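You operate a simulated robot arm through the tools that you are given. There is no shell and no other tool. Be economical: measure what you need, move in short steps, check, and stop when the job is done.

You run a simulated robot arm. Do the job below in one go: nothing can be reset, and whatever is moved stays where it is left.

## Task
Put things in order on the top of the folding table. At the end: the button jar is on the purple gift box; the red dusting brush stands on top of the blue canister; the brown round brush stands on top of the beige mounted print (marked "Lake"); the blue lens brush stands where the red dusting brush stood; the brown wooden block from the top of the folding table stands where the blue lens brush stood; whatever was shut is shut again. Leave all else as you found it, and nothing knocked over.
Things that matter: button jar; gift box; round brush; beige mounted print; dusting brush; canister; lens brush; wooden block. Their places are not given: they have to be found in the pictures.

It is judged by the outcome, as a careful person would: the job done as asked, and still so three seconds after it is handed in. It fails if anything else is knocked over, pushed out of place, dropped, spilled or broken.

## Robot
A 7-joint arm with a two-finger parallel gripper, fixed in place. Base frame: the origin is at the foot of the arm, x ahead of it, y to its left, z up; the work surface is at about z = 74. Lengths are in cm, angles in rad, forces in N, time in s.
With the tool pointing down near the work surface it reaches from about 20 to 68 cm from the base axis. Its first joint turns from -1.152 to 1.152 rad. Payload 2.4 kg.
Tool frame: the origin (TCP) lies between the finger pads and is the grasp point; the fingertips stand 3 cm ahead of it; z points along the fingers, y is the line along which they close. Largest opening 9.4 cm; finger width 2.8, thickness 1; the body of the gripper, 5 by 9.6 cm, starts 5.5 cm behind the TCP.
Orientation is told as [roll, pitch, yaw] about the base's x, y, z axes, in that order, counted from this pose: with the fingers straight down and closing along the base's y, the tool's x points along the base's -x, its y along +y and its z along -z.

## Interface
- The arm moves only by the tool step_arm. Its argument "rows" is text: rows parted by semicolons, each of 7 numbers parted by spaces: the shift along the tool's x, y, z in mm, then the turn, a rotation vector about the tool's x, y, z in rad, then the finger opening in mm, from 0 to 94. In form: x y z ax ay az fingers; .... A call has 1 to 10 rows; each row is the pose to reach, as a shift and turn from the pose commanded when the call began, along the tool's axes at that moment. Rows are played at 5 a second. More than 5 cm and 0.15 rad between two rows, or a gripper value outside its range, and nothing of the call is played. Where a pose cannot be reached the arm comes as near as it can. A force on the tool above 40 N (or 10 N above the force at the start of the call, whichever is more), or a blocked arm, ends the call early, and 0.2 s more pass. Each finger travels about 15.3 cm/s and halts on what it meets, pressing with about 27 N; the grip force reading is that of the motor and also rises with nothing between the fingers. The clock runs only during rows and for 0.2 s after the last one: add rows that repeat a pose to give the fingers time. The reply holds the time, the measured pose of the TCP, the force on the tool along the base axes, the opening and the grip force, in the units named above and with some noise.
- Cameras (640 x 400 px; columns grow to the right, rows downward): "scene" is fixed at [2.45, 45.98, 145.63]; the picture's right is [-0.83, -0.56, 0.00], its down [-0.30, 0.45, -0.84] and it looks along [0.47, -0.70, -0.54] (base axes); focal length 319 px, centre (320, 200). "wrist" rides on the gripper at [7.6, 1.4, -10.2] in the tool frame; the picture's right is [-0.18, 0.98, 0.00], its down [-0.75, -0.14, -0.64] and it looks along [-0.63, -0.12, 0.77] (tool axes); focal length 243 px, centre (320, 200).
- snapshot(camera): a new picture of that camera. The clock stands still meanwhile.
- probe_pixels(camera, pixels): for up to 12 pixels [column, row] of the newest picture of that camera ("zoom" is the newest enlarged one), the place [x, y, z] in the base frame of the surface seen there, good to about 0.2 cm, but the place of the scene camera against the robot may be out by one fixed shift of up to 1.8 cm in any direction. The clock stands still meanwhile.
- inspect(camera, box): a new picture of the part [left, top, right, bottom] of that camera's present view, enlarged. The clock stands still meanwhile.
- sign_off(): hands the job in; it is judged then, once.

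Work in short steps. Measure before you move; look again where a grasp or a placing could have gone wrong, and mend it. You have 80 turns and 54 pictures in all, those below and enlarged ones among them. Open the gripper and draw the arm clear of the work before you hand the job in, unless the task says otherwise; then end with one line.

The tools are called after "Request:" as name(argument=value, ...) on one line, values as JSON. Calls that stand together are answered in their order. step_arm: Moves the arm, as the interface text tells. Its arguments: {"type":"object","properties":{"rows":{"type":"string"}},"required":["rows"]} The other tools are called the same way: snapshot (camera) takes a picture; probe_pixels (camera, pixels) gives the place of the surface under pixels of a picture; inspect (camera, box) takes an enlarged picture of a part of a camera's view; sign_off () hands the job in.

At the start:

```text
t: 0.0
tool_pos: [42.18, -18.44, 110.46]
tcp_rot: [0.0, 0.001, 0.0]
wrist_force: [0.1, -0.8, -0.1]
finger_gap: 9.39
finger_force: 0.0
```

scene: 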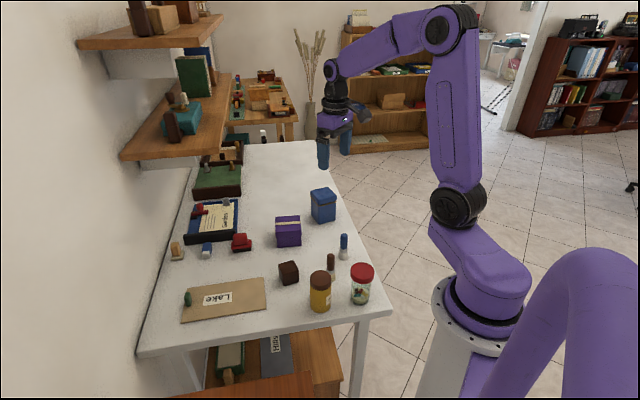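
wrist: 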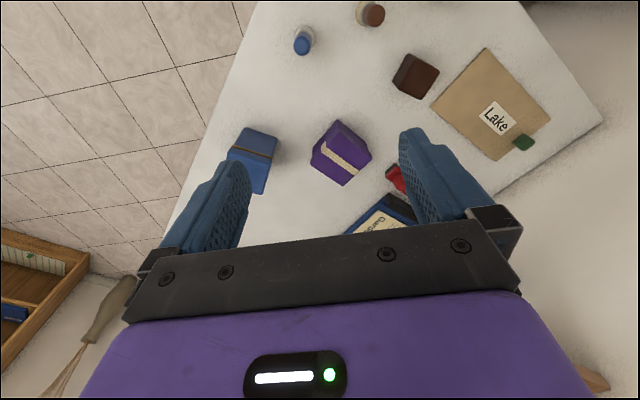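

The scene shows the table with the jar (362,283), brown brush (331,265), blue brush (343,245), purple box (288,231), and blue canister (323,204). I'll enlarge to find the rest.

Request:
inspect(camera="scene", box=[140, 220, 400, 350])

Request:
inspect(camera="scene", box=[150, 120, 350, 260])

```text
2.46 times, centred on (270, 285) of scene
```

zoom: 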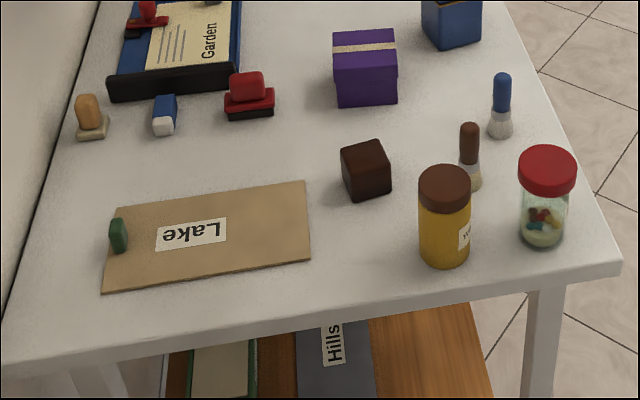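

```text
2.86 times, centred on (250, 190) of scene
```

zoom: 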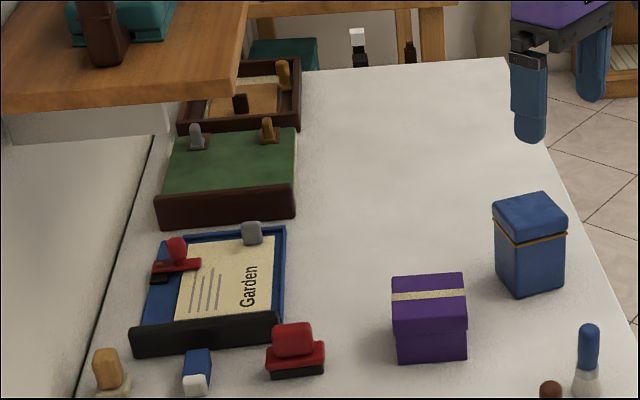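

No obvious red dusting brush yet, so I'm looking closer at the red items at (240,242) and in the tray (200,210).

Request:
inspect(camera="scene", box=[165, 190, 265, 260])

Request:
inspect(camera="scene", box=[80, 0, 340, 160])

Request:
inspect(camera="wrist", box=[220, 0, 600, 240])

```text
5.71 times, centred on (215, 225) of scene
```

zoom: 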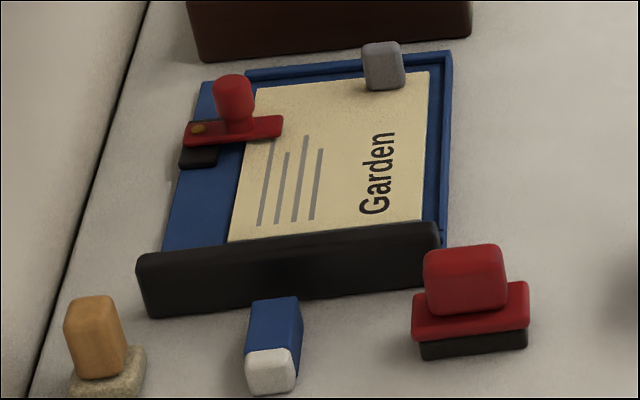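

```text
2.46 times, centred on (210, 80) of scene
```

zoom: 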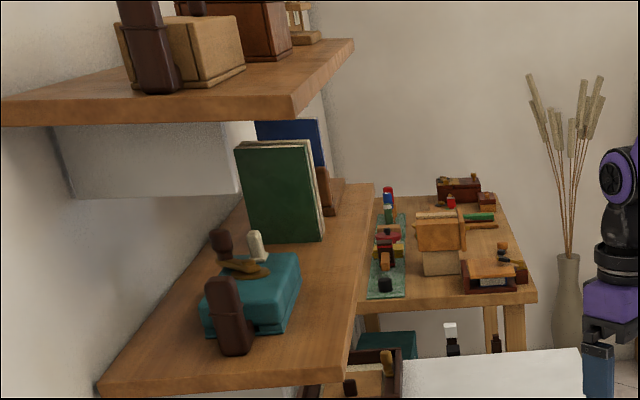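

```text
1.67 times, centred on (410, 120) of wrist
```

zoom: 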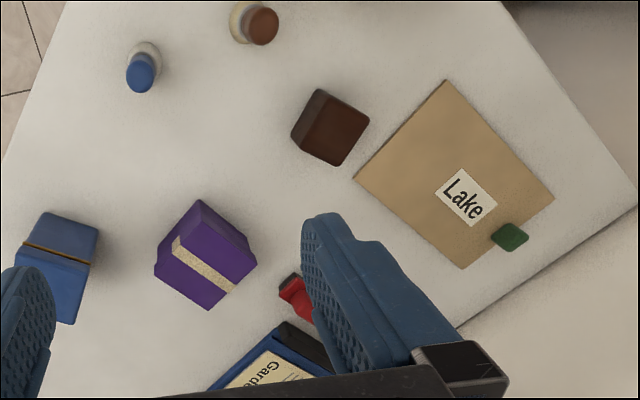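

The red, black-bottomed piece at scene (240,242) looks like the dusting brush. I'll probe the main items in both cameras to compare frames.

Request:
probe_pixels(camera="zoom", pixels=[[140, 72], [150, 48], [264, 25], [238, 20], [320, 100], [342, 130], [200, 265], [60, 235], [60, 285], [440, 115], [510, 236], [298, 300]])

Request:
probe_pixels(camera="scene", pixels=[[344, 238], [343, 256], [331, 258], [331, 275], [288, 266], [362, 270], [362, 298], [288, 220], [323, 192], [240, 238], [240, 247], [225, 300]])

```text
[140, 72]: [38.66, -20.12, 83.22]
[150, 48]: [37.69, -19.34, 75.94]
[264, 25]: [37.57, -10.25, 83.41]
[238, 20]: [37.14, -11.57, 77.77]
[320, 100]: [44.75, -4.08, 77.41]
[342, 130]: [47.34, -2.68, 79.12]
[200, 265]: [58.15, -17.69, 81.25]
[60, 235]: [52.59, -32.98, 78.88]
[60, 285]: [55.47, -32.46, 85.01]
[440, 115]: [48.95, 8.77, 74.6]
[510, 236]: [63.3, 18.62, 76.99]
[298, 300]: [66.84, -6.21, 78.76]
```

```text
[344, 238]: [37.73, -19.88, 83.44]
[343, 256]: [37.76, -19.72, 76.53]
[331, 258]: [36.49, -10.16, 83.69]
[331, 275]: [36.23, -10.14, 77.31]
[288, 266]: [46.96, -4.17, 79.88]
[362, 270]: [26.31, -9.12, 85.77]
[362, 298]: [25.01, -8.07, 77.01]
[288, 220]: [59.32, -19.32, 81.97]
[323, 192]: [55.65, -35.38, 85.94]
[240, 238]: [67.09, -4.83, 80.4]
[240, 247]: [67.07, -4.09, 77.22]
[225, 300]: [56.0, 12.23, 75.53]
```

The frames agree within about 1 cm. I'm moving the arm back (base -x) so the wrist camera sees the whole table.

Request:
step_arm(rows="40 20 0 0 0 0 94; 80 40 0 0 0 0 94; 120 70 0 0 0 0 94; 150 100 0 0 0 0 94; 150 100 0 0 0 0 94")

Request:
snapshot(camera="wrist")

```text
t: 1.2
tool_pos: [27.29, -8.22, 110.21]
tcp_rot: [-0.001, -0.001, 0.0]
wrist_force: [-0.7, -0.2, 0.5]
finger_gap: 9.41
finger_force: 0.1
```

```text
46 pictures are left
```

wrist: 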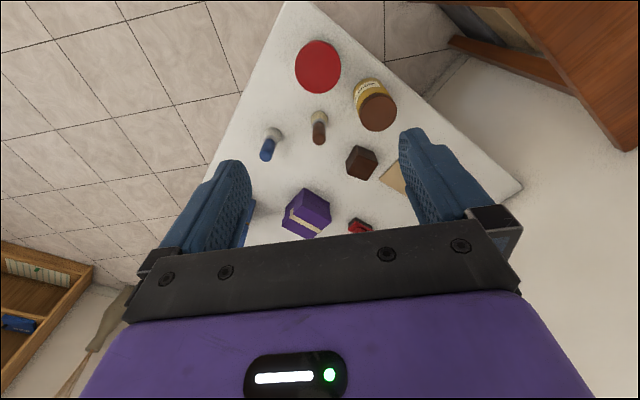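

The jar lid is at (318,67), and near it are the yellow pot (377,112), the brushes, and the block. I'm enlarging to probe accurately.

Request:
inspect(camera="wrist", box=[240, 20, 420, 250])

```text
1.74 times, centred on (330, 135) of wrist
```

zoom: 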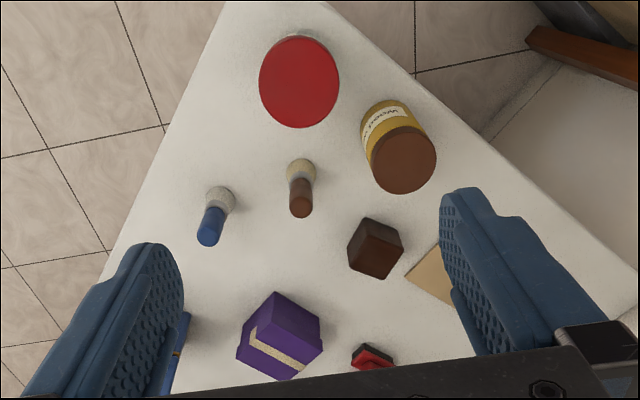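

Request:
probe_pixels(camera="zoom", pixels=[[299, 42], [299, 122], [264, 83], [335, 83], [208, 241], [300, 211], [403, 135], [403, 188], [373, 165], [435, 162], [368, 220], [375, 262]])

```text
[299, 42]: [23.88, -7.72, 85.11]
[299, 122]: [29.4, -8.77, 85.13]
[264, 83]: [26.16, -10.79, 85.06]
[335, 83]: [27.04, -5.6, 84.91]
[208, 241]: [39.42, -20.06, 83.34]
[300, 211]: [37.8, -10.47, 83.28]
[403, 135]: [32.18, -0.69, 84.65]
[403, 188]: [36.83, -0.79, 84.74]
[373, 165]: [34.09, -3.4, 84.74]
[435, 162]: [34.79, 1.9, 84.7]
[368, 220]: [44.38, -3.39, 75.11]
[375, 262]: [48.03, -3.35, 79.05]
```

Jar centre is about (26.6,-8.2), top z 85.1, diameter 5.4. Next I view the red brush and Lake print from above, moving the tool to about (50,-5,100).

Request:
step_arm(rows="-50 10 20 0 0 0 94; -100 20 40 0 0 0 94; -150 30 60 0 0 0 94; -200 32 80 0 0 0 94; -230 32 100 0 0 0 94; -230 32 100 0 0 0 94")

Request:
snapshot(camera="wrist")

```text
refused: row 1 steps farther than a row can; nothing moved
```

```text
44 pictures are left
```

wrist: 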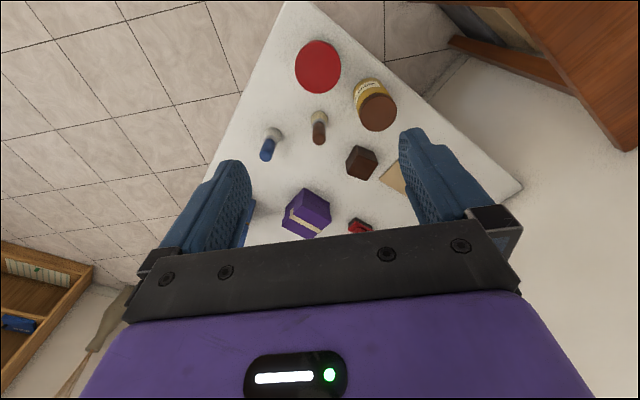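

The row step was over 5 cm in total, so I'm splitting it smaller.

Request:
step_arm(rows="-45 6 15 0 0 0 94; -90 12 30 0 0 0 94; -135 18 45 0 0 0 94; -180 24 60 0 0 0 94; -210 30 80 0 0 0 94; -230 32 100 0 0 0 94; -230 32 100 0 0 0 94")

Request:
snapshot(camera="wrist")

```text
t: 2.8
tool_pos: [50.05, -5.09, 100.47]
tcp_rot: [0.0, -0.001, 0.001]
wrist_force: [0.1, 0.4, 0.0]
finger_gap: 9.39
finger_force: 0.2
```

```text
43 pictures are left
```

wrist: 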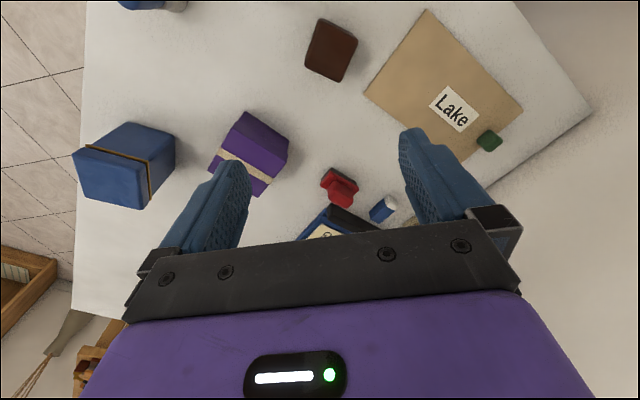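

Request:
inspect(camera="wrist", box=[300, 150, 420, 240])

Request:
inspect(camera="scene", box=[225, 225, 260, 255])

Request:
inspect(camera="scene", box=[185, 195, 220, 225])

```text
4.44 times, centred on (360, 195) of wrist
```

zoom: 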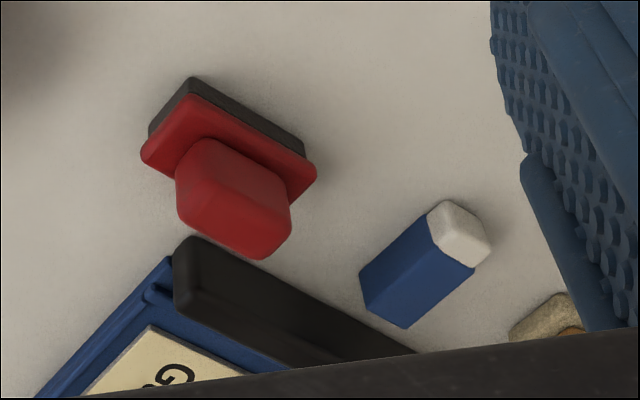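

```text
13.33 times, centred on (242, 240) of scene
```

zoom: 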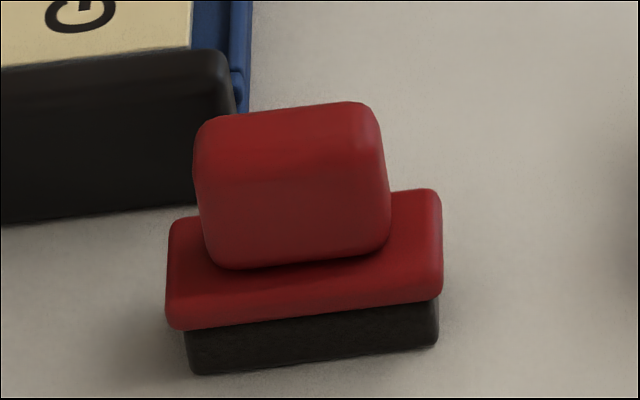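

```text
13.33 times, centred on (202, 210) of scene
```

zoom: 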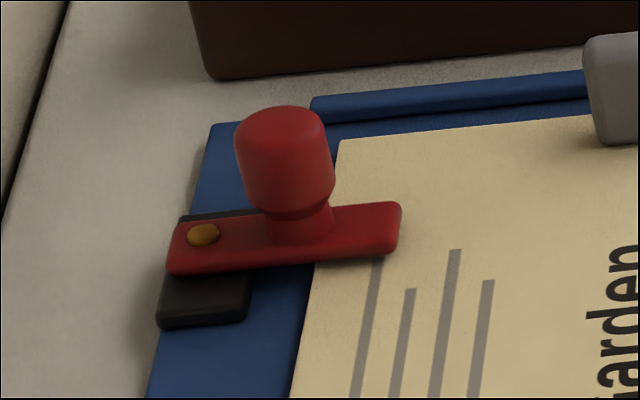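

The tray piece is a clamp and the piece at scene (240,242) is the dusting brush (black bristles, block handle). Probing its geometry and the tray's board.

Request:
inspect(camera="wrist", box=[300, 150, 400, 240])

```text
4.44 times, centred on (350, 195) of wrist
```

zoom: 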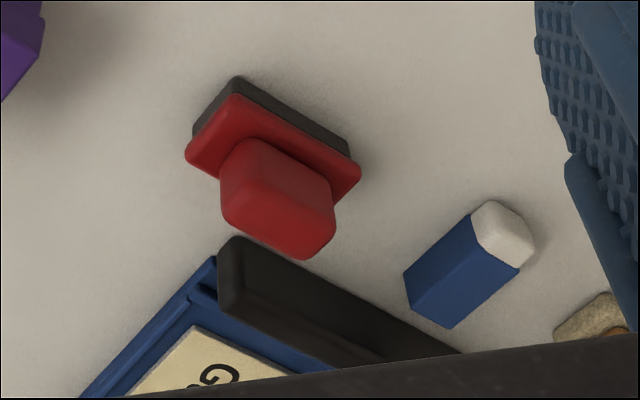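

Request:
probe_pixels(camera="zoom", pixels=[[228, 205], [325, 230], [305, 250], [245, 150], [327, 185], [238, 102], [355, 172], [195, 150], [230, 250], [245, 245], [310, 280], [240, 85]])

Request:
probe_pixels(camera="wrist", pixels=[[105, 160], [110, 190], [145, 190], [122, 130], [235, 120], [286, 150], [262, 188], [425, 12], [518, 105], [366, 92], [460, 160], [440, 88]])

```text
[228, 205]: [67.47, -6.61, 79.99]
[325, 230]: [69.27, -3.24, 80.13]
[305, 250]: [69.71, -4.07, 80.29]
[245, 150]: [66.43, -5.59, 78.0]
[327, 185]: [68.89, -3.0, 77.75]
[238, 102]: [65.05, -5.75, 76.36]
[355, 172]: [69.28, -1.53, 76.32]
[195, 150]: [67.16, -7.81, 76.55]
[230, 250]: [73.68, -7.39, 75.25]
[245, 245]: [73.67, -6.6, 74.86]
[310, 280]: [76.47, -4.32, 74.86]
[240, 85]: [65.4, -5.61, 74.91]
```

```text
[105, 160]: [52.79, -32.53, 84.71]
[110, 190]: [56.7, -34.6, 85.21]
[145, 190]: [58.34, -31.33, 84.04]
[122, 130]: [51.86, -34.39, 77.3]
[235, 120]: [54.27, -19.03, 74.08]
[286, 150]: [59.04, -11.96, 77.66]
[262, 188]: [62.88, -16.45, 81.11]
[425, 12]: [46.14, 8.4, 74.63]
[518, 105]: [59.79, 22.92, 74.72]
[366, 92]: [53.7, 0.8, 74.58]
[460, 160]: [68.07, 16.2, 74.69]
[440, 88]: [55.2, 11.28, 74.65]
```

Red brush: plate centre about (68.2,-4.7), short axis along (0.71,-0.71), handle top z 80.2, and the tray board is far enough away. I'm going above it with yaw +0.785 and fingers at 6 cm.

Request:
step_arm(rows="-30 0 20 0 0 -0.131 80; -60 0 40 0 0 -0.262 60; -90 0 60 0 0 -0.393 60; -120 2 80 0 0 -0.524 60; -150 4 100 0 0 -0.655 60; -181.5 4 125 0 0 -0.785 60; -181.5 4 140 0 0 -0.785 60; -181.5 4 140 0 0 -0.785 60")

Request:
snapshot(camera="wrist")

Request:
inspect(camera="scene", box=[180, 170, 300, 260])

```text
t: 4.6
tool_pos: [68.11, -4.58, 86.3]
tcp_rot: [0.003, 0.003, 0.79]
wrist_force: [-0.3, -0.3, 0.4]
finger_gap: 6.0
finger_force: 0.2
```

```text
38 pictures are left
```

wrist: 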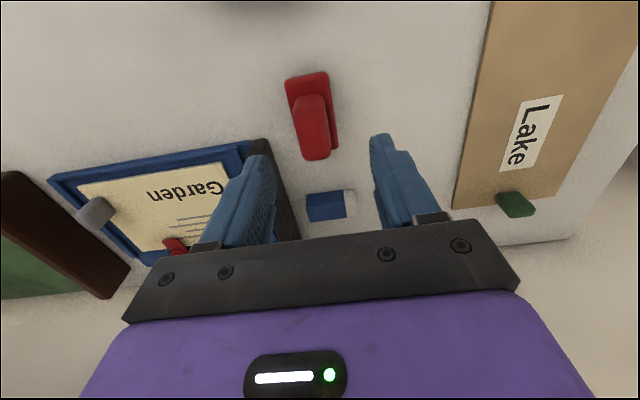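

```text
4.44 times, centred on (240, 215) of scene
```

zoom: 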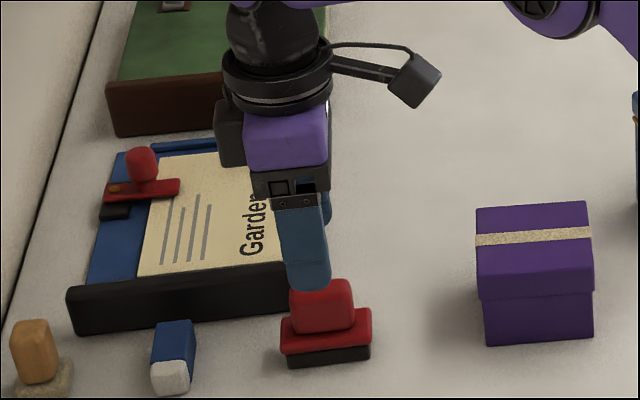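

The handle top spans around (298-330, 97-155), and the tool axis at that height projects to about (320,138). Probing to fine-tune.

Request:
probe_pixels(camera="wrist", pixels=[[300, 125], [310, 100], [316, 130], [316, 155], [328, 150], [325, 105], [304, 150], [331, 145], [289, 80], [327, 75], [338, 148], [260, 140]])

```text
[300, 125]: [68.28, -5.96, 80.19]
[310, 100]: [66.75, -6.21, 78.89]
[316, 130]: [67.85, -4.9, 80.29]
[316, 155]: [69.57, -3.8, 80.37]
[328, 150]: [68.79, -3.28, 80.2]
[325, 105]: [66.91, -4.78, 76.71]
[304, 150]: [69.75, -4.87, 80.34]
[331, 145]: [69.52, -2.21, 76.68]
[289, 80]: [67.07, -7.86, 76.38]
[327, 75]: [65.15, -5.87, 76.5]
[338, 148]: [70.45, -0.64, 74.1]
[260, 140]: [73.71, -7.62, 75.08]
```

Centred within 2 mm. Descend 57 mm and close.

Request:
step_arm(rows="0 0 30 0 0 0 60; 0 0 57 0 0 0 60; 0 0 57 0 0 0 60; 0 0 57 0 0 0 10; 0 0 57 0 0 0 10; 0 0 57 0 0 0 10; 0 0 57 0 0 0 10")

```text
t: 6.2
tool_pos: [68.15, -4.77, 80.72]
tcp_rot: [-0.001, 0.0, 0.787]
wrist_force: [0.8, 0.7, 2.5]
finger_gap: 2.29
finger_force: 27.3
```

Gripped at 2.29 cm. Lift straight up, then move to a vantage point to see the canister top.

Request:
step_arm(rows="0 0 -40 0 0 0 10; 0 0 -90 0 0 0 10; 0 0 -140 0 0 0 10; 0 0 -190 0 0 0 10; 45 -12 -200 0 0 0 10; 90 -24 -200 0 0 0 10; 135 -36 -200 0 0 0 10; 180 -48 -200 0 0 0 10; 225 -60 -200 0 0 0 10; 270 -72 -200 0 0 0 10")

Request:
step_arm(rows="45 -15 0 0 0 0 10; 90 -30 0 0 0 0 10; 135 -40 0 0 0 0 10; 150 -42 0 0 0 0 10; 150 -42 0 0 0 0 10")

Request:
snapshot(camera="wrist")

```text
t: 7.2
tool_pos: [63.8, -4.68, 87.3]
tcp_rot: [0.166, 0.15, 0.795]
wrist_force: [-0.4, -0.1, -0.9]
finger_gap: 2.29
finger_force: 27.3
stopped in row 4: the arm was blocked; the commanded pose is now the measured one
```

```text
t: 8.4
tool_pos: [56.31, -18.16, 88.96]
tcp_rot: [0.169, 0.148, 0.794]
wrist_force: [0.0, -0.9, -0.2]
finger_gap: 2.29
finger_force: 26.8
```

```text
36 pictures are left
```

wrist: 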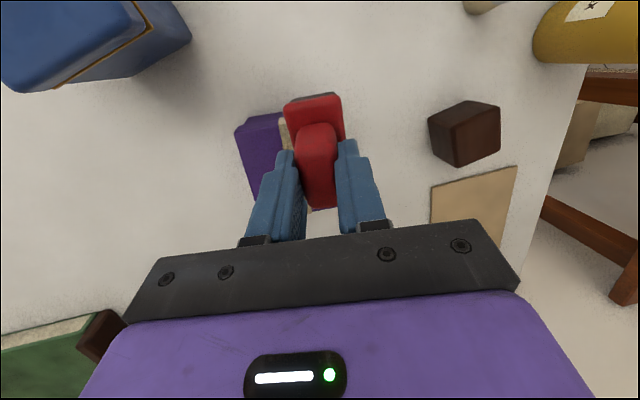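

The arm hit its height limit at full stretch and ended tilted, and it is now low above the purple box. I'll lift straight up along base z first, then undo the tilt, then check the box was not shifted.

Request:
step_arm(rows="3 3.3 -19.5 0 0 0 10; 7.4 8.3 -48.8 0 0 0 10; 11.8 13.2 -78 0 0 0 10; 11.8 13.2 -78 0.085 -0.074 0 10; 11.8 13.2 -78 0.169 -0.148 0 10; 11.8 13.2 -78 0.169 -0.148 0 10")

Request:
snapshot(camera="scene")

```text
t: 9.8
tool_pos: [56.16, -18.24, 96.84]
tcp_rot: [-0.002, 0.001, 0.782]
wrist_force: [0.5, 0.3, -0.7]
finger_gap: 2.32
finger_force: 27.9
```

```text
35 pictures are left
```

scene: 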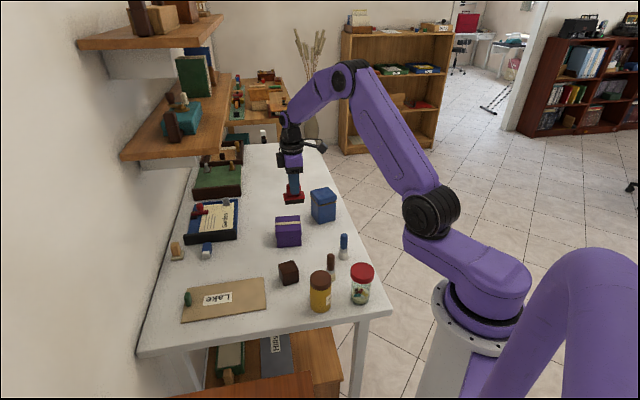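

The purple box is unmoved at (288,231). Now go to a vantage short of the canister, staying at z about 97.

Request:
step_arm(rows="40 -17 0 0 0 0 10; 80 -34 0 0 0 0 10; 120 -51 0 0 0 0 10; 160 -68 0 0 0 0 10; 200 -85 0 0 0 0 10; 243 -103 0 0 0 0 10; 243 -103 0 0 0 0 10")

Request:
snapshot(camera="wrist")

```text
t: 11.4
tool_pos: [46.3, -42.34, 96.7]
tcp_rot: [-0.001, 0.001, 0.782]
wrist_force: [0.2, -0.7, 0.1]
finger_gap: 2.3
finger_force: 26.6
```

```text
34 pictures are left
```

wrist: 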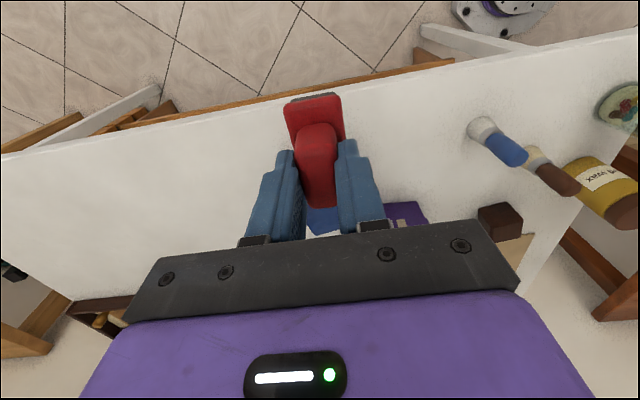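

The canister is hidden behind the gripper body. I'm shifting sideways so it appears left of the fingers.

Request:
step_arm(rows="-30 30 0 0 0 0 10; -60 60 0 0 0 0 10; -90 90 0 0 0 0 10; -113 117 0 0 0 0 10; -113 117 0 0 0 0 10")

Request:
snapshot(camera="wrist")

```text
t: 12.6
tool_pos: [46.25, -26.39, 96.8]
tcp_rot: [-0.002, 0.002, 0.781]
wrist_force: [-0.1, -0.3, -0.6]
finger_gap: 2.33
finger_force: 27.2
```

```text
33 pictures are left
```

wrist: 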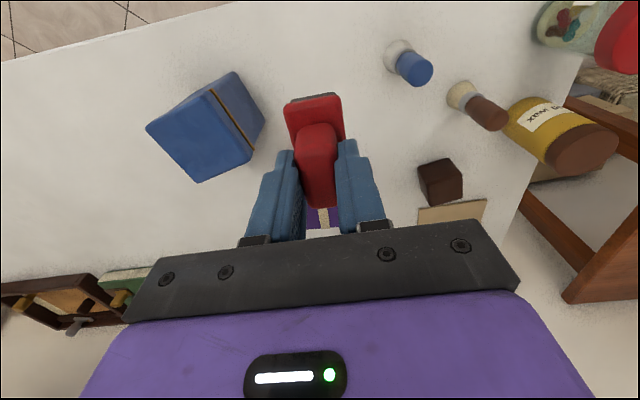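

The canister top face is visible with corners at about (147,128), (208,90), (253,152), (197,182). Probing it, plus the brushes and block.

Request:
probe_pixels(camera="wrist", pixels=[[151, 129], [205, 95], [246, 150], [198, 178], [200, 138], [417, 69], [399, 48], [487, 114], [459, 93], [430, 158], [455, 165], [322, 215]])

```text
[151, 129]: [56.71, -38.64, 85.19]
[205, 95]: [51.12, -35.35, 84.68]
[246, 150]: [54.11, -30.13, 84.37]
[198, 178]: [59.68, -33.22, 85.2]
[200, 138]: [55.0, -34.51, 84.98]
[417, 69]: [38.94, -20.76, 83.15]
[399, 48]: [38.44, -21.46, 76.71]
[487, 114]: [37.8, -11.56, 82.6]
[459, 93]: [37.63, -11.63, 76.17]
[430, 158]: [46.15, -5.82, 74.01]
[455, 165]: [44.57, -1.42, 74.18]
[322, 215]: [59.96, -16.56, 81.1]
```

Canister top: centre (55.4,-34.3), z about 85, sides at about 60°. I'm moving the brush above it, turning 0.26 to align.

Request:
step_arm(rows="-3 -40 0 0 0 -0.13 10; -6 -80 0 0 0 -0.26 10; -9.4 -120.5 0 0 0 -0.26 10; -9.4 -120.5 20 0 0 -0.26 10; -9.4 -120.5 38 0 0 -0.26 10; -9.4 -120.5 38 0 0 -0.26 10")

Request:
snapshot(camera="wrist")

Request:
inspect(camera="scene", box=[270, 130, 390, 230])

```text
t: 14.0
tool_pos: [55.29, -34.34, 92.89]
tcp_rot: [-0.002, 0.001, 1.041]
wrist_force: [-1.6, -0.4, -0.9]
finger_gap: 2.29
finger_force: 27.1
```

```text
32 pictures are left
```

wrist: 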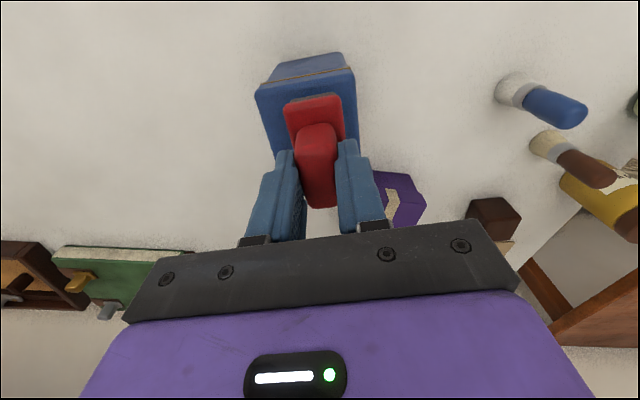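

```text
4.00 times, centred on (330, 180) of scene
```

zoom: 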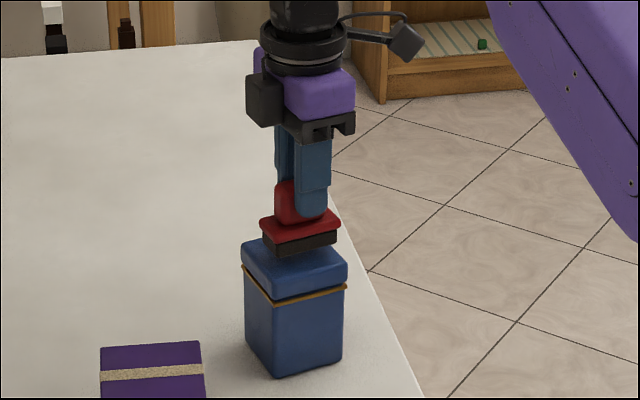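

Well aligned. I'm lowering in small steps until contact, then I'll check the reading.

Request:
step_arm(rows="0 -2 5 0 0 0 10; 0 -2 9 0 0 0 10; 0 -2 11 0 0 0 10; 0 -2 11 0 0 0 10")

```text
t: 15.0
tool_pos: [55.3, -34.43, 91.88]
tcp_rot: [-0.002, 0.002, 1.042]
wrist_force: [-0.2, 0.0, -1.1]
finger_gap: 2.3
finger_force: 27.0
```

Request:
step_arm(rows="0 0 2 0 0 0 10; 0 0 3 0 0 0 10; 0 0 3 0 0 0 10")

Request:
inspect(camera="scene", box=[290, 150, 360, 230])

```text
t: 15.8
tool_pos: [55.4, -34.37, 91.84]
tcp_rot: [-0.003, 0.002, 1.042]
wrist_force: [-1.8, 1.1, 9.3]
finger_gap: 2.32
finger_force: 26.9
```

```text
5.00 times, centred on (325, 190) of scene
```

zoom: 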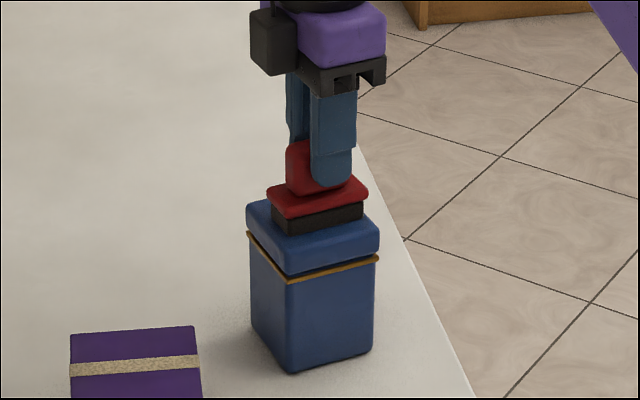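

In contact (9 N) and seated. Release, then retreat straight up.

Request:
step_arm(rows="0 0 1 0 0 0 40; 0 0 1 0 0 0 60; 0 0 1 0 0 0 60; 0 0 -30 0 0 0 60; 0 0 -60 0 0 0 60; 0 0 -60 0 0 0 60")

Request:
snapshot(camera="wrist")

```text
t: 17.2
tool_pos: [55.47, -34.36, 97.5]
tcp_rot: [-0.002, 0.001, 1.043]
wrist_force: [0.7, -0.1, -0.2]
finger_gap: 5.98
finger_force: 0.0
```

```text
29 pictures are left
```

wrist: 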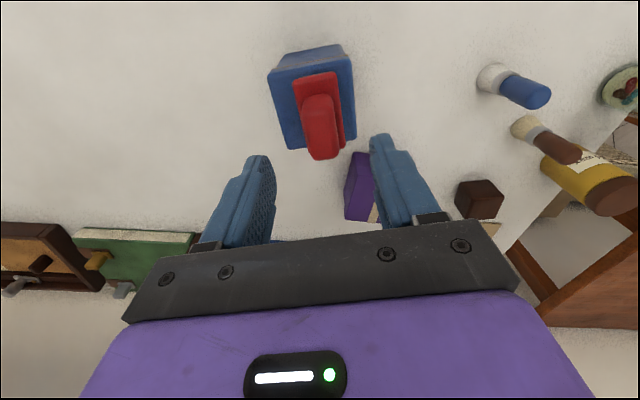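

The red brush stands on the canister. Now I'm moving to above the lens brush near (38.5,-20.2), turning back to yaw 0.

Request:
step_arm(rows="-5 27 0 0 0 0.13 70; -10 54 0 0 0 0.26 70; -14 82 0 0 0 0.39 70; -18 110 0 0 0 0.52 70; -23 137 0 0 0 0.65 70; -28 164 0 0 0 0.78 70; -33 192 0 0 0 0.91 70; -37 218.5 10 0 0 1.043 70; -37 218.5 25 0 0 1.043 70; -37 218.5 25 0 0 1.043 70")

Request:
snapshot(camera="wrist")

```text
t: 19.4
tool_pos: [38.29, -20.19, 95.54]
tcp_rot: [-0.002, 0.0, -0.003]
wrist_force: [0.2, -0.8, 0.1]
finger_gap: 7.0
finger_force: 0.0
```

```text
28 pictures are left
```

wrist: 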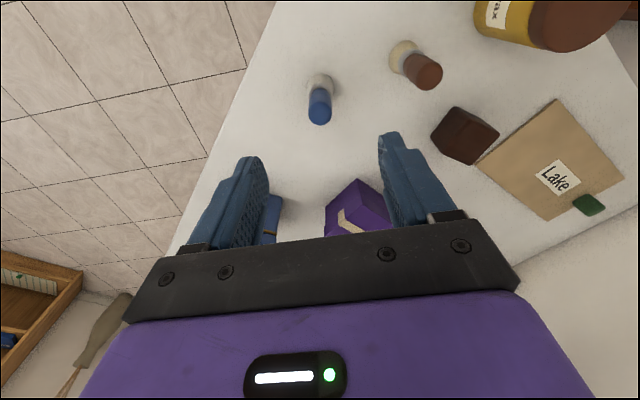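

Request:
probe_pixels(camera="wrist", pixels=[[319, 112], [319, 118], [311, 113], [327, 113], [320, 95], [321, 80], [309, 86], [334, 86], [429, 75], [420, 75], [437, 75], [403, 55]])

```text
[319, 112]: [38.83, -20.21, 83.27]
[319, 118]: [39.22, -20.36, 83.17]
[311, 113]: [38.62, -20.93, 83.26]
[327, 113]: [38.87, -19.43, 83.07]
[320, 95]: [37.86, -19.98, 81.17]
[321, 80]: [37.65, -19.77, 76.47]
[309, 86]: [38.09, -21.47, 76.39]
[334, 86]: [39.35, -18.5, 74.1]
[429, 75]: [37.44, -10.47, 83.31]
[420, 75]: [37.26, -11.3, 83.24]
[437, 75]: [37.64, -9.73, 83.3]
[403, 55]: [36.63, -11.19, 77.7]
```

Lens brush axis at (38.7,-20.2), top z 83.3. Descending to TCP z 81 and closing.

Request:
step_arm(rows="-4 0 40 0 0 0 60; -4 0 85 0 0 0 60; -4 0 125 0 0 0 60; -4 0 145 0 0 0 60; -4 0 145 0 0 0 60; -4 0 145 0 0 0 5; -4 0 145 0 0 0 5; -4 0 145 0 0 0 5; -4 0 145 0 0 0 5")

```text
t: 21.4
tool_pos: [38.97, -20.2, 80.93]
tcp_rot: [-0.004, -0.001, -0.002]
wrist_force: [0.7, -0.8, 0.4]
finger_gap: 2.25
finger_force: 26.8
```

Held (2.25 cm). Lift to z 95 and carry toward the red brush's old place at (68.15,-4.75).

Request:
step_arm(rows="0 0 -45 0 0 0 5; 0 0 -90 0 0 0 5; 0 0 -130 0 0 0 5; -40 21 -140 0 0 0 5; -80 42 -140 0 0 0 5; -120 63 -140 0 0 0 5; -160 84 -140 0 0 0 5; -200 105 -130 0 0 0 5; -220 116 -125 0 0 0 5; -220 116 -125 0 0 0 5")

Request:
snapshot(camera="wrist")

```text
t: 23.6
tool_pos: [60.86, -8.72, 93.14]
tcp_rot: [-0.004, 0.001, -0.001]
wrist_force: [0.0, 0.4, -0.5]
finger_gap: 2.26
finger_force: 27.0
```

```text
27 pictures are left
```

wrist: 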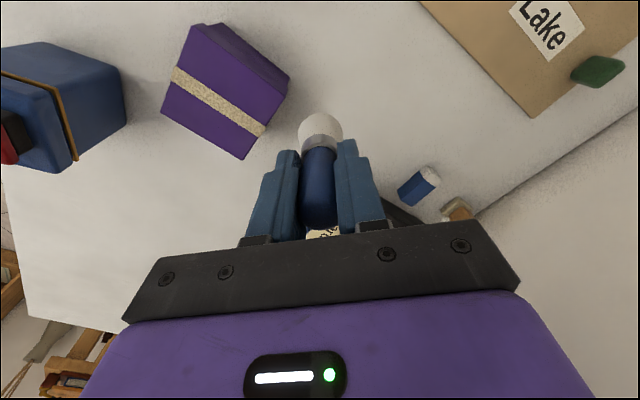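

Now continuing to the spot, dropping to z 86 over it.

Request:
step_arm(rows="-37 20 25 0 0 0 5; -73 39.5 50 0 0 0 5; -73 39.5 70 0 0 0 5; -73 39.5 70 0 0 0 5")

Request:
inspect(camera="scene", box=[170, 170, 310, 265])

```text
t: 24.6
tool_pos: [68.04, -4.8, 85.96]
tcp_rot: [-0.004, 0.0, -0.001]
wrist_force: [0.3, 0.3, -0.1]
finger_gap: 2.2
finger_force: 27.1
```

```text
4.21 times, centred on (240, 218) of scene
```

zoom: 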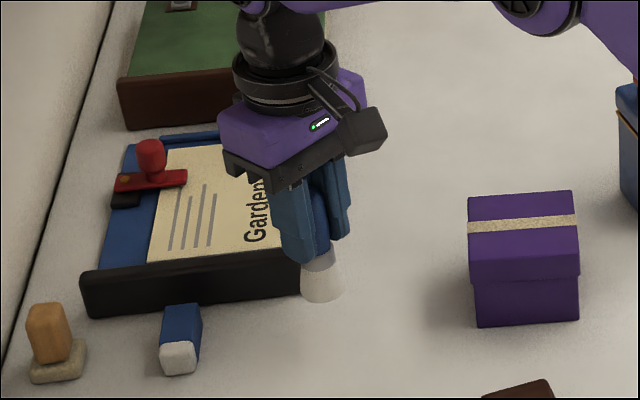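

Position is good, so I'm lowering in steps to contact at z about 81.

Request:
step_arm(rows="-1 0 25 0 0 0 5; -1 0 42 0 0 0 5; -1 0 47 0 0 0 5; -1 0 47 0 0 0 5")

```text
t: 25.6
tool_pos: [68.22, -5.02, 81.21]
tcp_rot: [-0.002, 0.001, -0.004]
wrist_force: [0.0, 0.3, -0.7]
finger_gap: 2.26
finger_force: 27.0
```

Request:
step_arm(rows="0 1 2 0 0 0 5; 0 1 3.5 0 0 0 5; 0 1 3.5 0 0 0 5")

```text
t: 26.4
tool_pos: [68.3, -4.95, 81.11]
tcp_rot: [-0.005, -0.004, -0.002]
wrist_force: [-1.9, -0.7, 10.7]
finger_gap: 2.21
finger_force: 27.2
```

Seated with 10 N contact. Release, rise, then draw back toward the base (fingers straddle the brush, so no contact).

Request:
step_arm(rows="0 0 1 0 0 0 35; 0 0 1 0 0 0 50; 0 0 1 0 0 0 50; 0 0 -30 0 0 0 50; 0 0 -56 0 0 0 50; 40 0 -70 0 0 0 50; 80 0 -90 0 0 0 50; 125 0 -110 0 0 0 60; 125 0 -110 0 0 0 60")

Request:
snapshot(camera="wrist")

```text
t: 28.4
tool_pos: [55.59, -4.53, 92.08]
tcp_rot: [-0.004, -0.003, -0.001]
wrist_force: [-0.2, 0.0, 0.4]
finger_gap: 5.99
finger_force: 0.0
```

```text
25 pictures are left
```

wrist: 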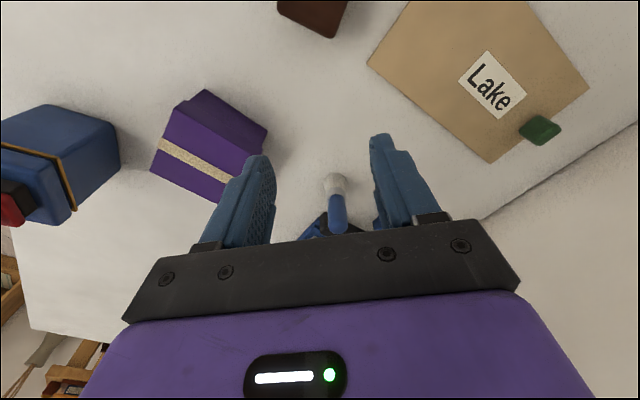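

The lens brush stands in place. Moving back to view the block.

Request:
step_arm(rows="45 4 -10 0 0 0 80; 90 8 -20 0 0 0 80; 125 10 -25 0 0 0 80; 125 10 -25 0 0 0 80")

Request:
snapshot(camera="wrist")

```text
t: 29.4
tool_pos: [43.01, -3.48, 94.68]
tcp_rot: [-0.003, -0.001, -0.003]
wrist_force: [-0.6, -0.6, 0.2]
finger_gap: 8.02
finger_force: 0.2
```

```text
24 pictures are left
```

wrist: 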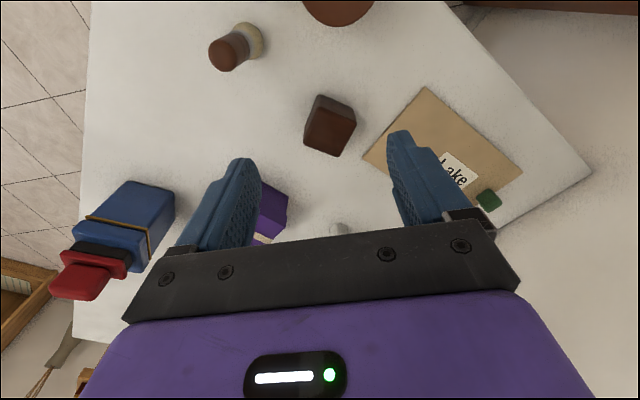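

The block sits at (330,125). Probing its top corners and edges.

Request:
inspect(camera="wrist", box=[285, 80, 375, 170])

```text
4.44 times, centred on (330, 125) of wrist
```

zoom: 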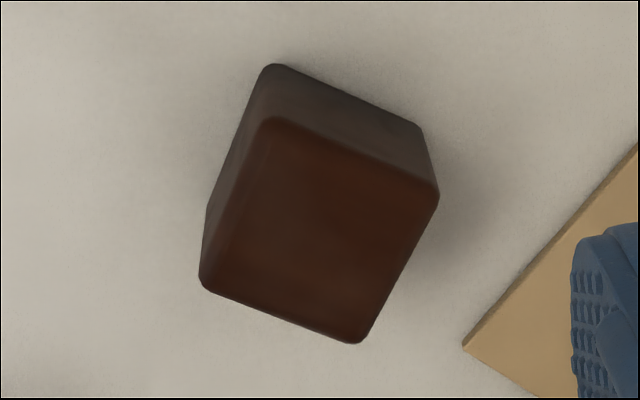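

Request:
probe_pixels(camera="zoom", pixels=[[270, 127], [428, 190], [358, 333], [208, 275], [315, 230], [275, 75], [415, 130]])

```text
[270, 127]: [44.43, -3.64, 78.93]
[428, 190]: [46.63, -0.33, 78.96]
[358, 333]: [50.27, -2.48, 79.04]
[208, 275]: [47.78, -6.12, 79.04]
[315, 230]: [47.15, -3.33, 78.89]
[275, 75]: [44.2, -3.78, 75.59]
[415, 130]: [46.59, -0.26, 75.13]
```

Block centre (47.28,-3.14), about 4.2 cm wide, sides at 58°/-32°, top z 79. I'll turn to yaw -0.56 and descend to z 78.

Request:
step_arm(rows="-15 1 20 0 0 0.14 75; -30 2 40 0 0 0.28 75; -42.7 3.4 60 0 0 0.42 75; -42.7 3.4 90 0 0 0.56 75; -42.7 3.4 120 0 0 0.56 75; -42.7 3.4 120 0 0 0.56 75")

Request:
snapshot(camera="wrist")

```text
t: 30.8
tool_pos: [47.63, -3.44, 82.59]
tcp_rot: [0.0, -0.005, -0.562]
wrist_force: [0.4, -0.4, -0.1]
finger_gap: 7.5
finger_force: 0.1
```

```text
22 pictures are left
```

wrist: 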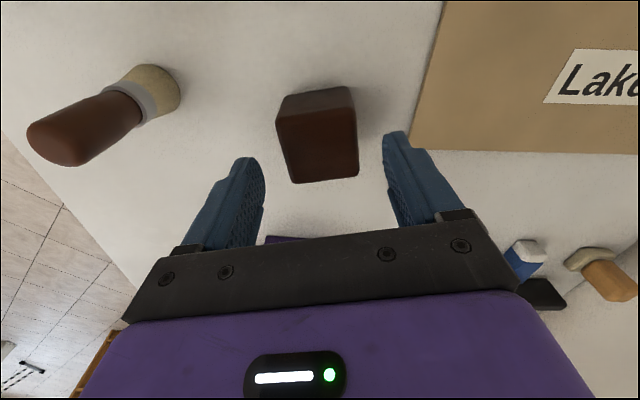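

Centred. Descend 45 mm and close.

Request:
step_arm(rows="2 0 25 0 0 0 75; 2 0 45 0 0 0 75; 2 0 45 0 0 0 75; 2 0 45 0 0 0 20; 2 0 45 0 0 0 20; 2 0 45 0 0 0 20")

```text
t: 32.2
tool_pos: [47.24, -3.31, 78.15]
tcp_rot: [-0.002, 0.0, -0.561]
wrist_force: [0.8, 0.3, -0.5]
finger_gap: 5.39
finger_force: 26.7
```

Held at 5.4 cm. Lift and carry over to the lens brush's old place (38.8,-20.2).

Request:
step_arm(rows="0 0 -45 0 0 0 20; 0 0 -90 0 0 0 20; 0 0 -130 0 0 0 20; -4 -45 -140 0 0 0 20; -9 -92 -140 0 0 0 20; -14 -140 -140 0 0 0 20; -18.3 -188 -130 0 0 0 20; -18.3 -188 -90 0 0 0 20; -18.3 -188 -50 0 0 0 20; -18.3 -188 -50 0 0 0 20")

Request:
inspect(camera="scene", box=[270, 180, 400, 320])

```text
t: 34.4
tool_pos: [38.94, -20.13, 82.92]
tcp_rot: [-0.002, -0.001, -0.562]
wrist_force: [0.1, 0.2, -0.6]
finger_gap: 5.39
finger_force: 27.2
```

```text
2.86 times, centred on (335, 250) of scene
```

zoom: 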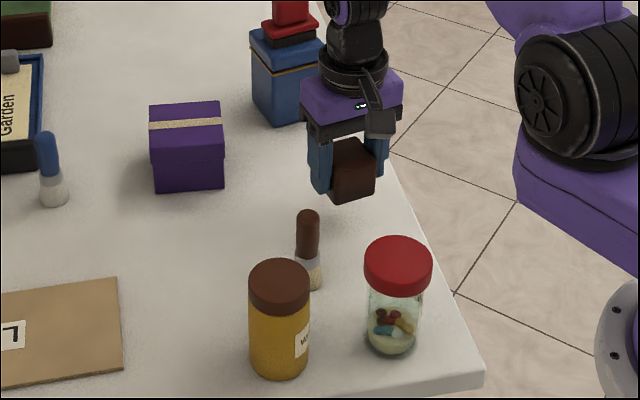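

Block is over the spot; lowering to contact.

Request:
step_arm(rows="0 0 25 0 0 0 20; 0 0 43 0 0 0 20; 0 0 47 0 0 0 20; 0 0 47 0 0 0 20")

```text
t: 35.4
tool_pos: [38.78, -19.89, 78.15]
tcp_rot: [-0.002, -0.002, -0.564]
wrist_force: [0.4, 0.8, 0.0]
finger_gap: 5.39
finger_force: 27.1
```

Request:
step_arm(rows="0 -1 2 0 0 0 20; 0 -1 2 0 0 0 20; 0 -1 2 0 0 0 55; 0 -1 2 0 0 0 75; 0 -1 2 0 0 0 75; 0 -1 -40 0 0 0 75; 0 -1 -90 0 0 0 75; 0 -1 -140 0 0 0 75; 0 -1 -170 0 0 0 75; 0 -1 -170 0 0 0 75")

Request:
snapshot(camera="wrist")

```text
t: 37.6
tool_pos: [39.09, -20.1, 95.52]
tcp_rot: [-0.001, -0.002, -0.563]
wrist_force: [0.1, 0.0, -0.5]
finger_gap: 7.51
finger_force: 0.1
```

```text
20 pictures are left
```

wrist: 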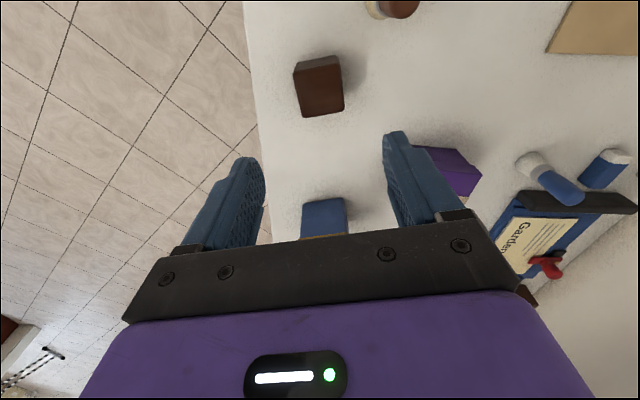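

Block is placed. Next the brown brush at about (37.4,-10.6): move above with yaw back to 0.

Request:
step_arm(rows="16 18 0 0 0 -0.14 70; 32 36 0 0 0 -0.28 70; 48 54 0 0 0 -0.42 70; 64 72 0 0 0 -0.563 70; 64 72 0 0 0 -0.563 70")

Request:
snapshot(camera="wrist")

```text
t: 38.8
tool_pos: [37.13, -10.45, 95.25]
tcp_rot: [-0.003, -0.002, 0.004]
wrist_force: [0.3, -0.5, 1.0]
finger_gap: 6.99
finger_force: 0.0
```

```text
19 pictures are left
```

wrist: 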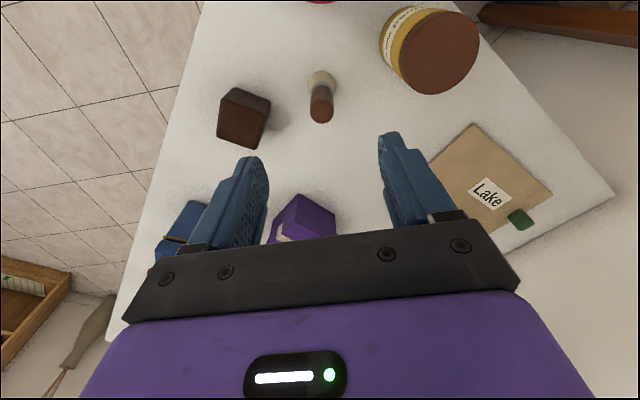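

Request:
probe_pixels(camera="wrist", pixels=[[321, 110], [321, 117], [313, 113], [330, 113], [322, 78], [475, 126], [432, 157], [476, 181], [509, 193], [490, 210], [517, 213], [547, 195]])

```text
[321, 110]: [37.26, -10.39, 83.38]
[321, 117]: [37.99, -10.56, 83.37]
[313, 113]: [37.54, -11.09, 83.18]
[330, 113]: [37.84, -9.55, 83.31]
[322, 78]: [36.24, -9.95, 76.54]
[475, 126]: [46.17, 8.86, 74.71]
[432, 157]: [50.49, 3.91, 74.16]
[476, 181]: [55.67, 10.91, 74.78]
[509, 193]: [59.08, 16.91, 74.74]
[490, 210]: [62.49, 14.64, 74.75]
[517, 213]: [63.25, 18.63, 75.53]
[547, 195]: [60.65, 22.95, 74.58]
```

Brown brush axis (37.55,-10.4), top 83.4; print top z 74.7 with free space at (52.5,7.3). Descend and grasp at z 81.

Request:
step_arm(rows="-4 0 40 0 0 0 50; -4 0 85 0 0 0 50; -4 0 125 0 0 0 50; -4 0 142 0 0 0 50; -4 0 142 0 0 0 50; -4 0 142 0 0 0 5; -4 0 142 0 0 0 5; -4 0 142 0 0 0 5; -4 0 142 0 0 0 5")

```text
t: 40.8
tool_pos: [37.57, -10.46, 81.12]
tcp_rot: [-0.004, -0.001, 0.002]
wrist_force: [0.5, 0.9, 0.5]
finger_gap: 2.23
finger_force: 27.3
```

Held. Lift and carry to above the print at (52.5,7.3).

Request:
step_arm(rows="0 0 -45 0 0 0 5; 0 0 -90 0 0 0 5; 0 0 -130 0 0 0 5; -30 36 -130 0 0 0 5; -60 72 -130 0 0 0 5; -90 108 -130 0 0 0 5; -120 144 -130 0 0 0 5; -149 178 -120 0 0 0 5; -149 178 -75 0 0 0 5; -149 178 -75 0 0 0 5")

Request:
snapshot(camera="wrist")

```text
t: 43.0
tool_pos: [52.23, 7.22, 88.88]
tcp_rot: [-0.004, 0.001, 0.003]
wrist_force: [0.0, 0.8, -0.4]
finger_gap: 2.21
finger_force: 27.0
```

```text
18 pictures are left
```

wrist: 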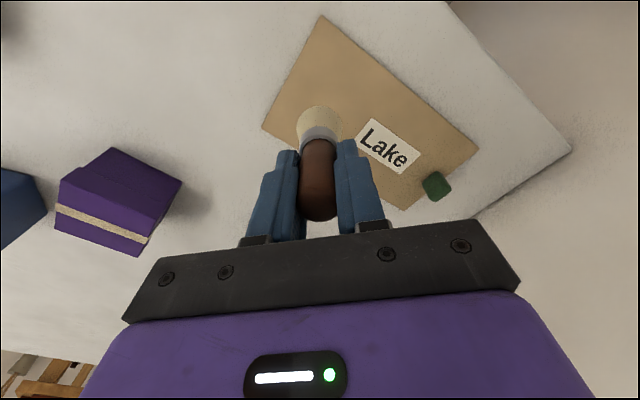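

The landing spot projects to about (320,100), well inside the print. Lowering.

Request:
step_arm(rows="0 0 35 0 0 0 5; 0 0 60 0 0 0 5; 0 0 69 0 0 0 5; 0 0 69 0 0 0 5")

```text
t: 44.0
tool_pos: [52.26, 7.24, 81.84]
tcp_rot: [-0.003, 0.0, 0.002]
wrist_force: [-0.9, -0.5, -0.6]
finger_gap: 2.21
finger_force: 27.4
```

Request:
step_arm(rows="0 0 2 0 0 0 5; 0 0 3 0 0 0 5; 0 0 3 0 0 0 5")

```text
t: 44.8
tool_pos: [52.45, 7.23, 81.62]
tcp_rot: [-0.002, -0.004, 0.002]
wrist_force: [-7.9, 0.7, 35.3]
finger_gap: 2.23
finger_force: 27.6
```

Firm contact (35 N). Easing up 1.5 mm, then releasing and rising.

Request:
step_arm(rows="0 0 -1.5 0 0 0 5; 0 0 -1.5 0 0 0 5; 0 0 -1.5 0 0 0 30; 0 0 -1.5 0 0 0 50; 0 0 -1.5 0 0 0 50; 0 0 -40 0 0 0 50; 0 0 -80 0 0 0 50; 0 0 -115 0 0 0 50; 0 0 -115 0 0 0 50")

Request:
snapshot(camera="wrist")

```text
t: 46.8
tool_pos: [52.39, 7.52, 93.03]
tcp_rot: [-0.002, 0.001, 0.002]
wrist_force: [-0.2, 0.3, -0.5]
finger_gap: 5.0
finger_force: 0.0
```

```text
17 pictures are left
```

wrist: 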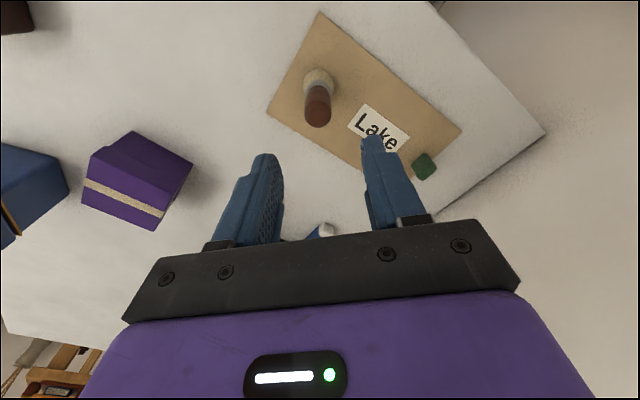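

Brown brush stands on the print. The purple box is clearly visible at (137,180), so I'm enlarging it to measure its top.

Request:
inspect(camera="wrist", box=[65, 115, 205, 245])

```text
3.08 times, centred on (135, 180) of wrist
```

zoom: 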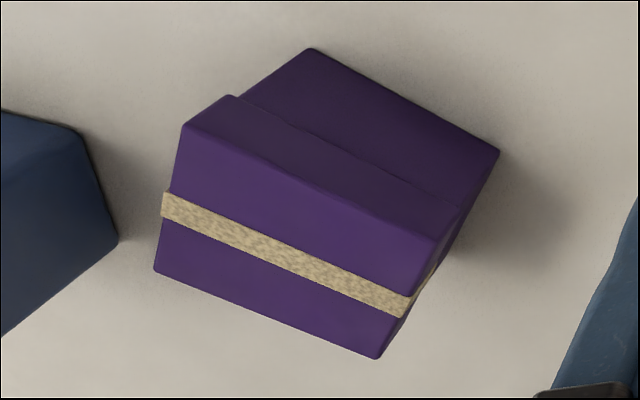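

Request:
probe_pixels(camera="zoom", pixels=[[188, 130], [430, 245], [374, 350], [160, 265], [290, 245], [300, 190]])

```text
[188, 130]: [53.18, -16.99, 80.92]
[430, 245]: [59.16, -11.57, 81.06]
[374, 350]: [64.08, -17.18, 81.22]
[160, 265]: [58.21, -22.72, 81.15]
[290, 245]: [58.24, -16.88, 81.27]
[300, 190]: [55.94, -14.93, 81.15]
```

Gift box top: centre (58.7,-17.1), z 81.15. Now moving above the jar at (26.6,-8.2), staying high.

Request:
step_arm(rows="37 -22 -10 0 0 0 70; 74 -45 -20 0 0 0 94; 111 -67 -25 0 0 0 94; 148 -90 -25 0 0 0 94; 185 -112 -25 0 0 0 94; 222 -135 -25 0 0 0 94; 256 -157 -25 0 0 0 94; 256 -157 -25 0 0 0 94")

Request:
snapshot(camera="wrist")

```text
t: 48.6
tool_pos: [26.82, -8.33, 95.38]
tcp_rot: [-0.003, 0.0, 0.005]
wrist_force: [-0.2, -0.1, 0.1]
finger_gap: 9.41
finger_force: 0.0
```

```text
15 pictures are left
```

wrist: 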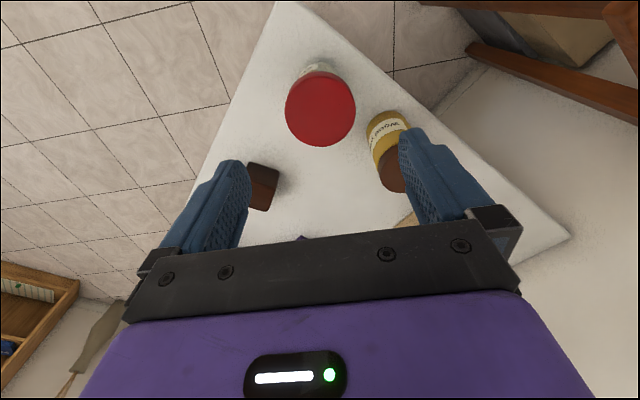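

Request:
probe_pixels(camera="wrist", pixels=[[320, 77], [320, 144], [288, 109], [353, 109], [320, 110], [318, 67], [400, 170], [388, 185], [370, 140]])

```text
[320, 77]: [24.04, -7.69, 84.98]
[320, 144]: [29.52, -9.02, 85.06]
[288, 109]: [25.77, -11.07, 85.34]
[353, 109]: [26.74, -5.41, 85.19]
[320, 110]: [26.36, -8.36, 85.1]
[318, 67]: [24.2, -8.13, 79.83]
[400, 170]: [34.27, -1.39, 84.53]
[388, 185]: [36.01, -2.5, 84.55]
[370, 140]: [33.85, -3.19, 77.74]
```

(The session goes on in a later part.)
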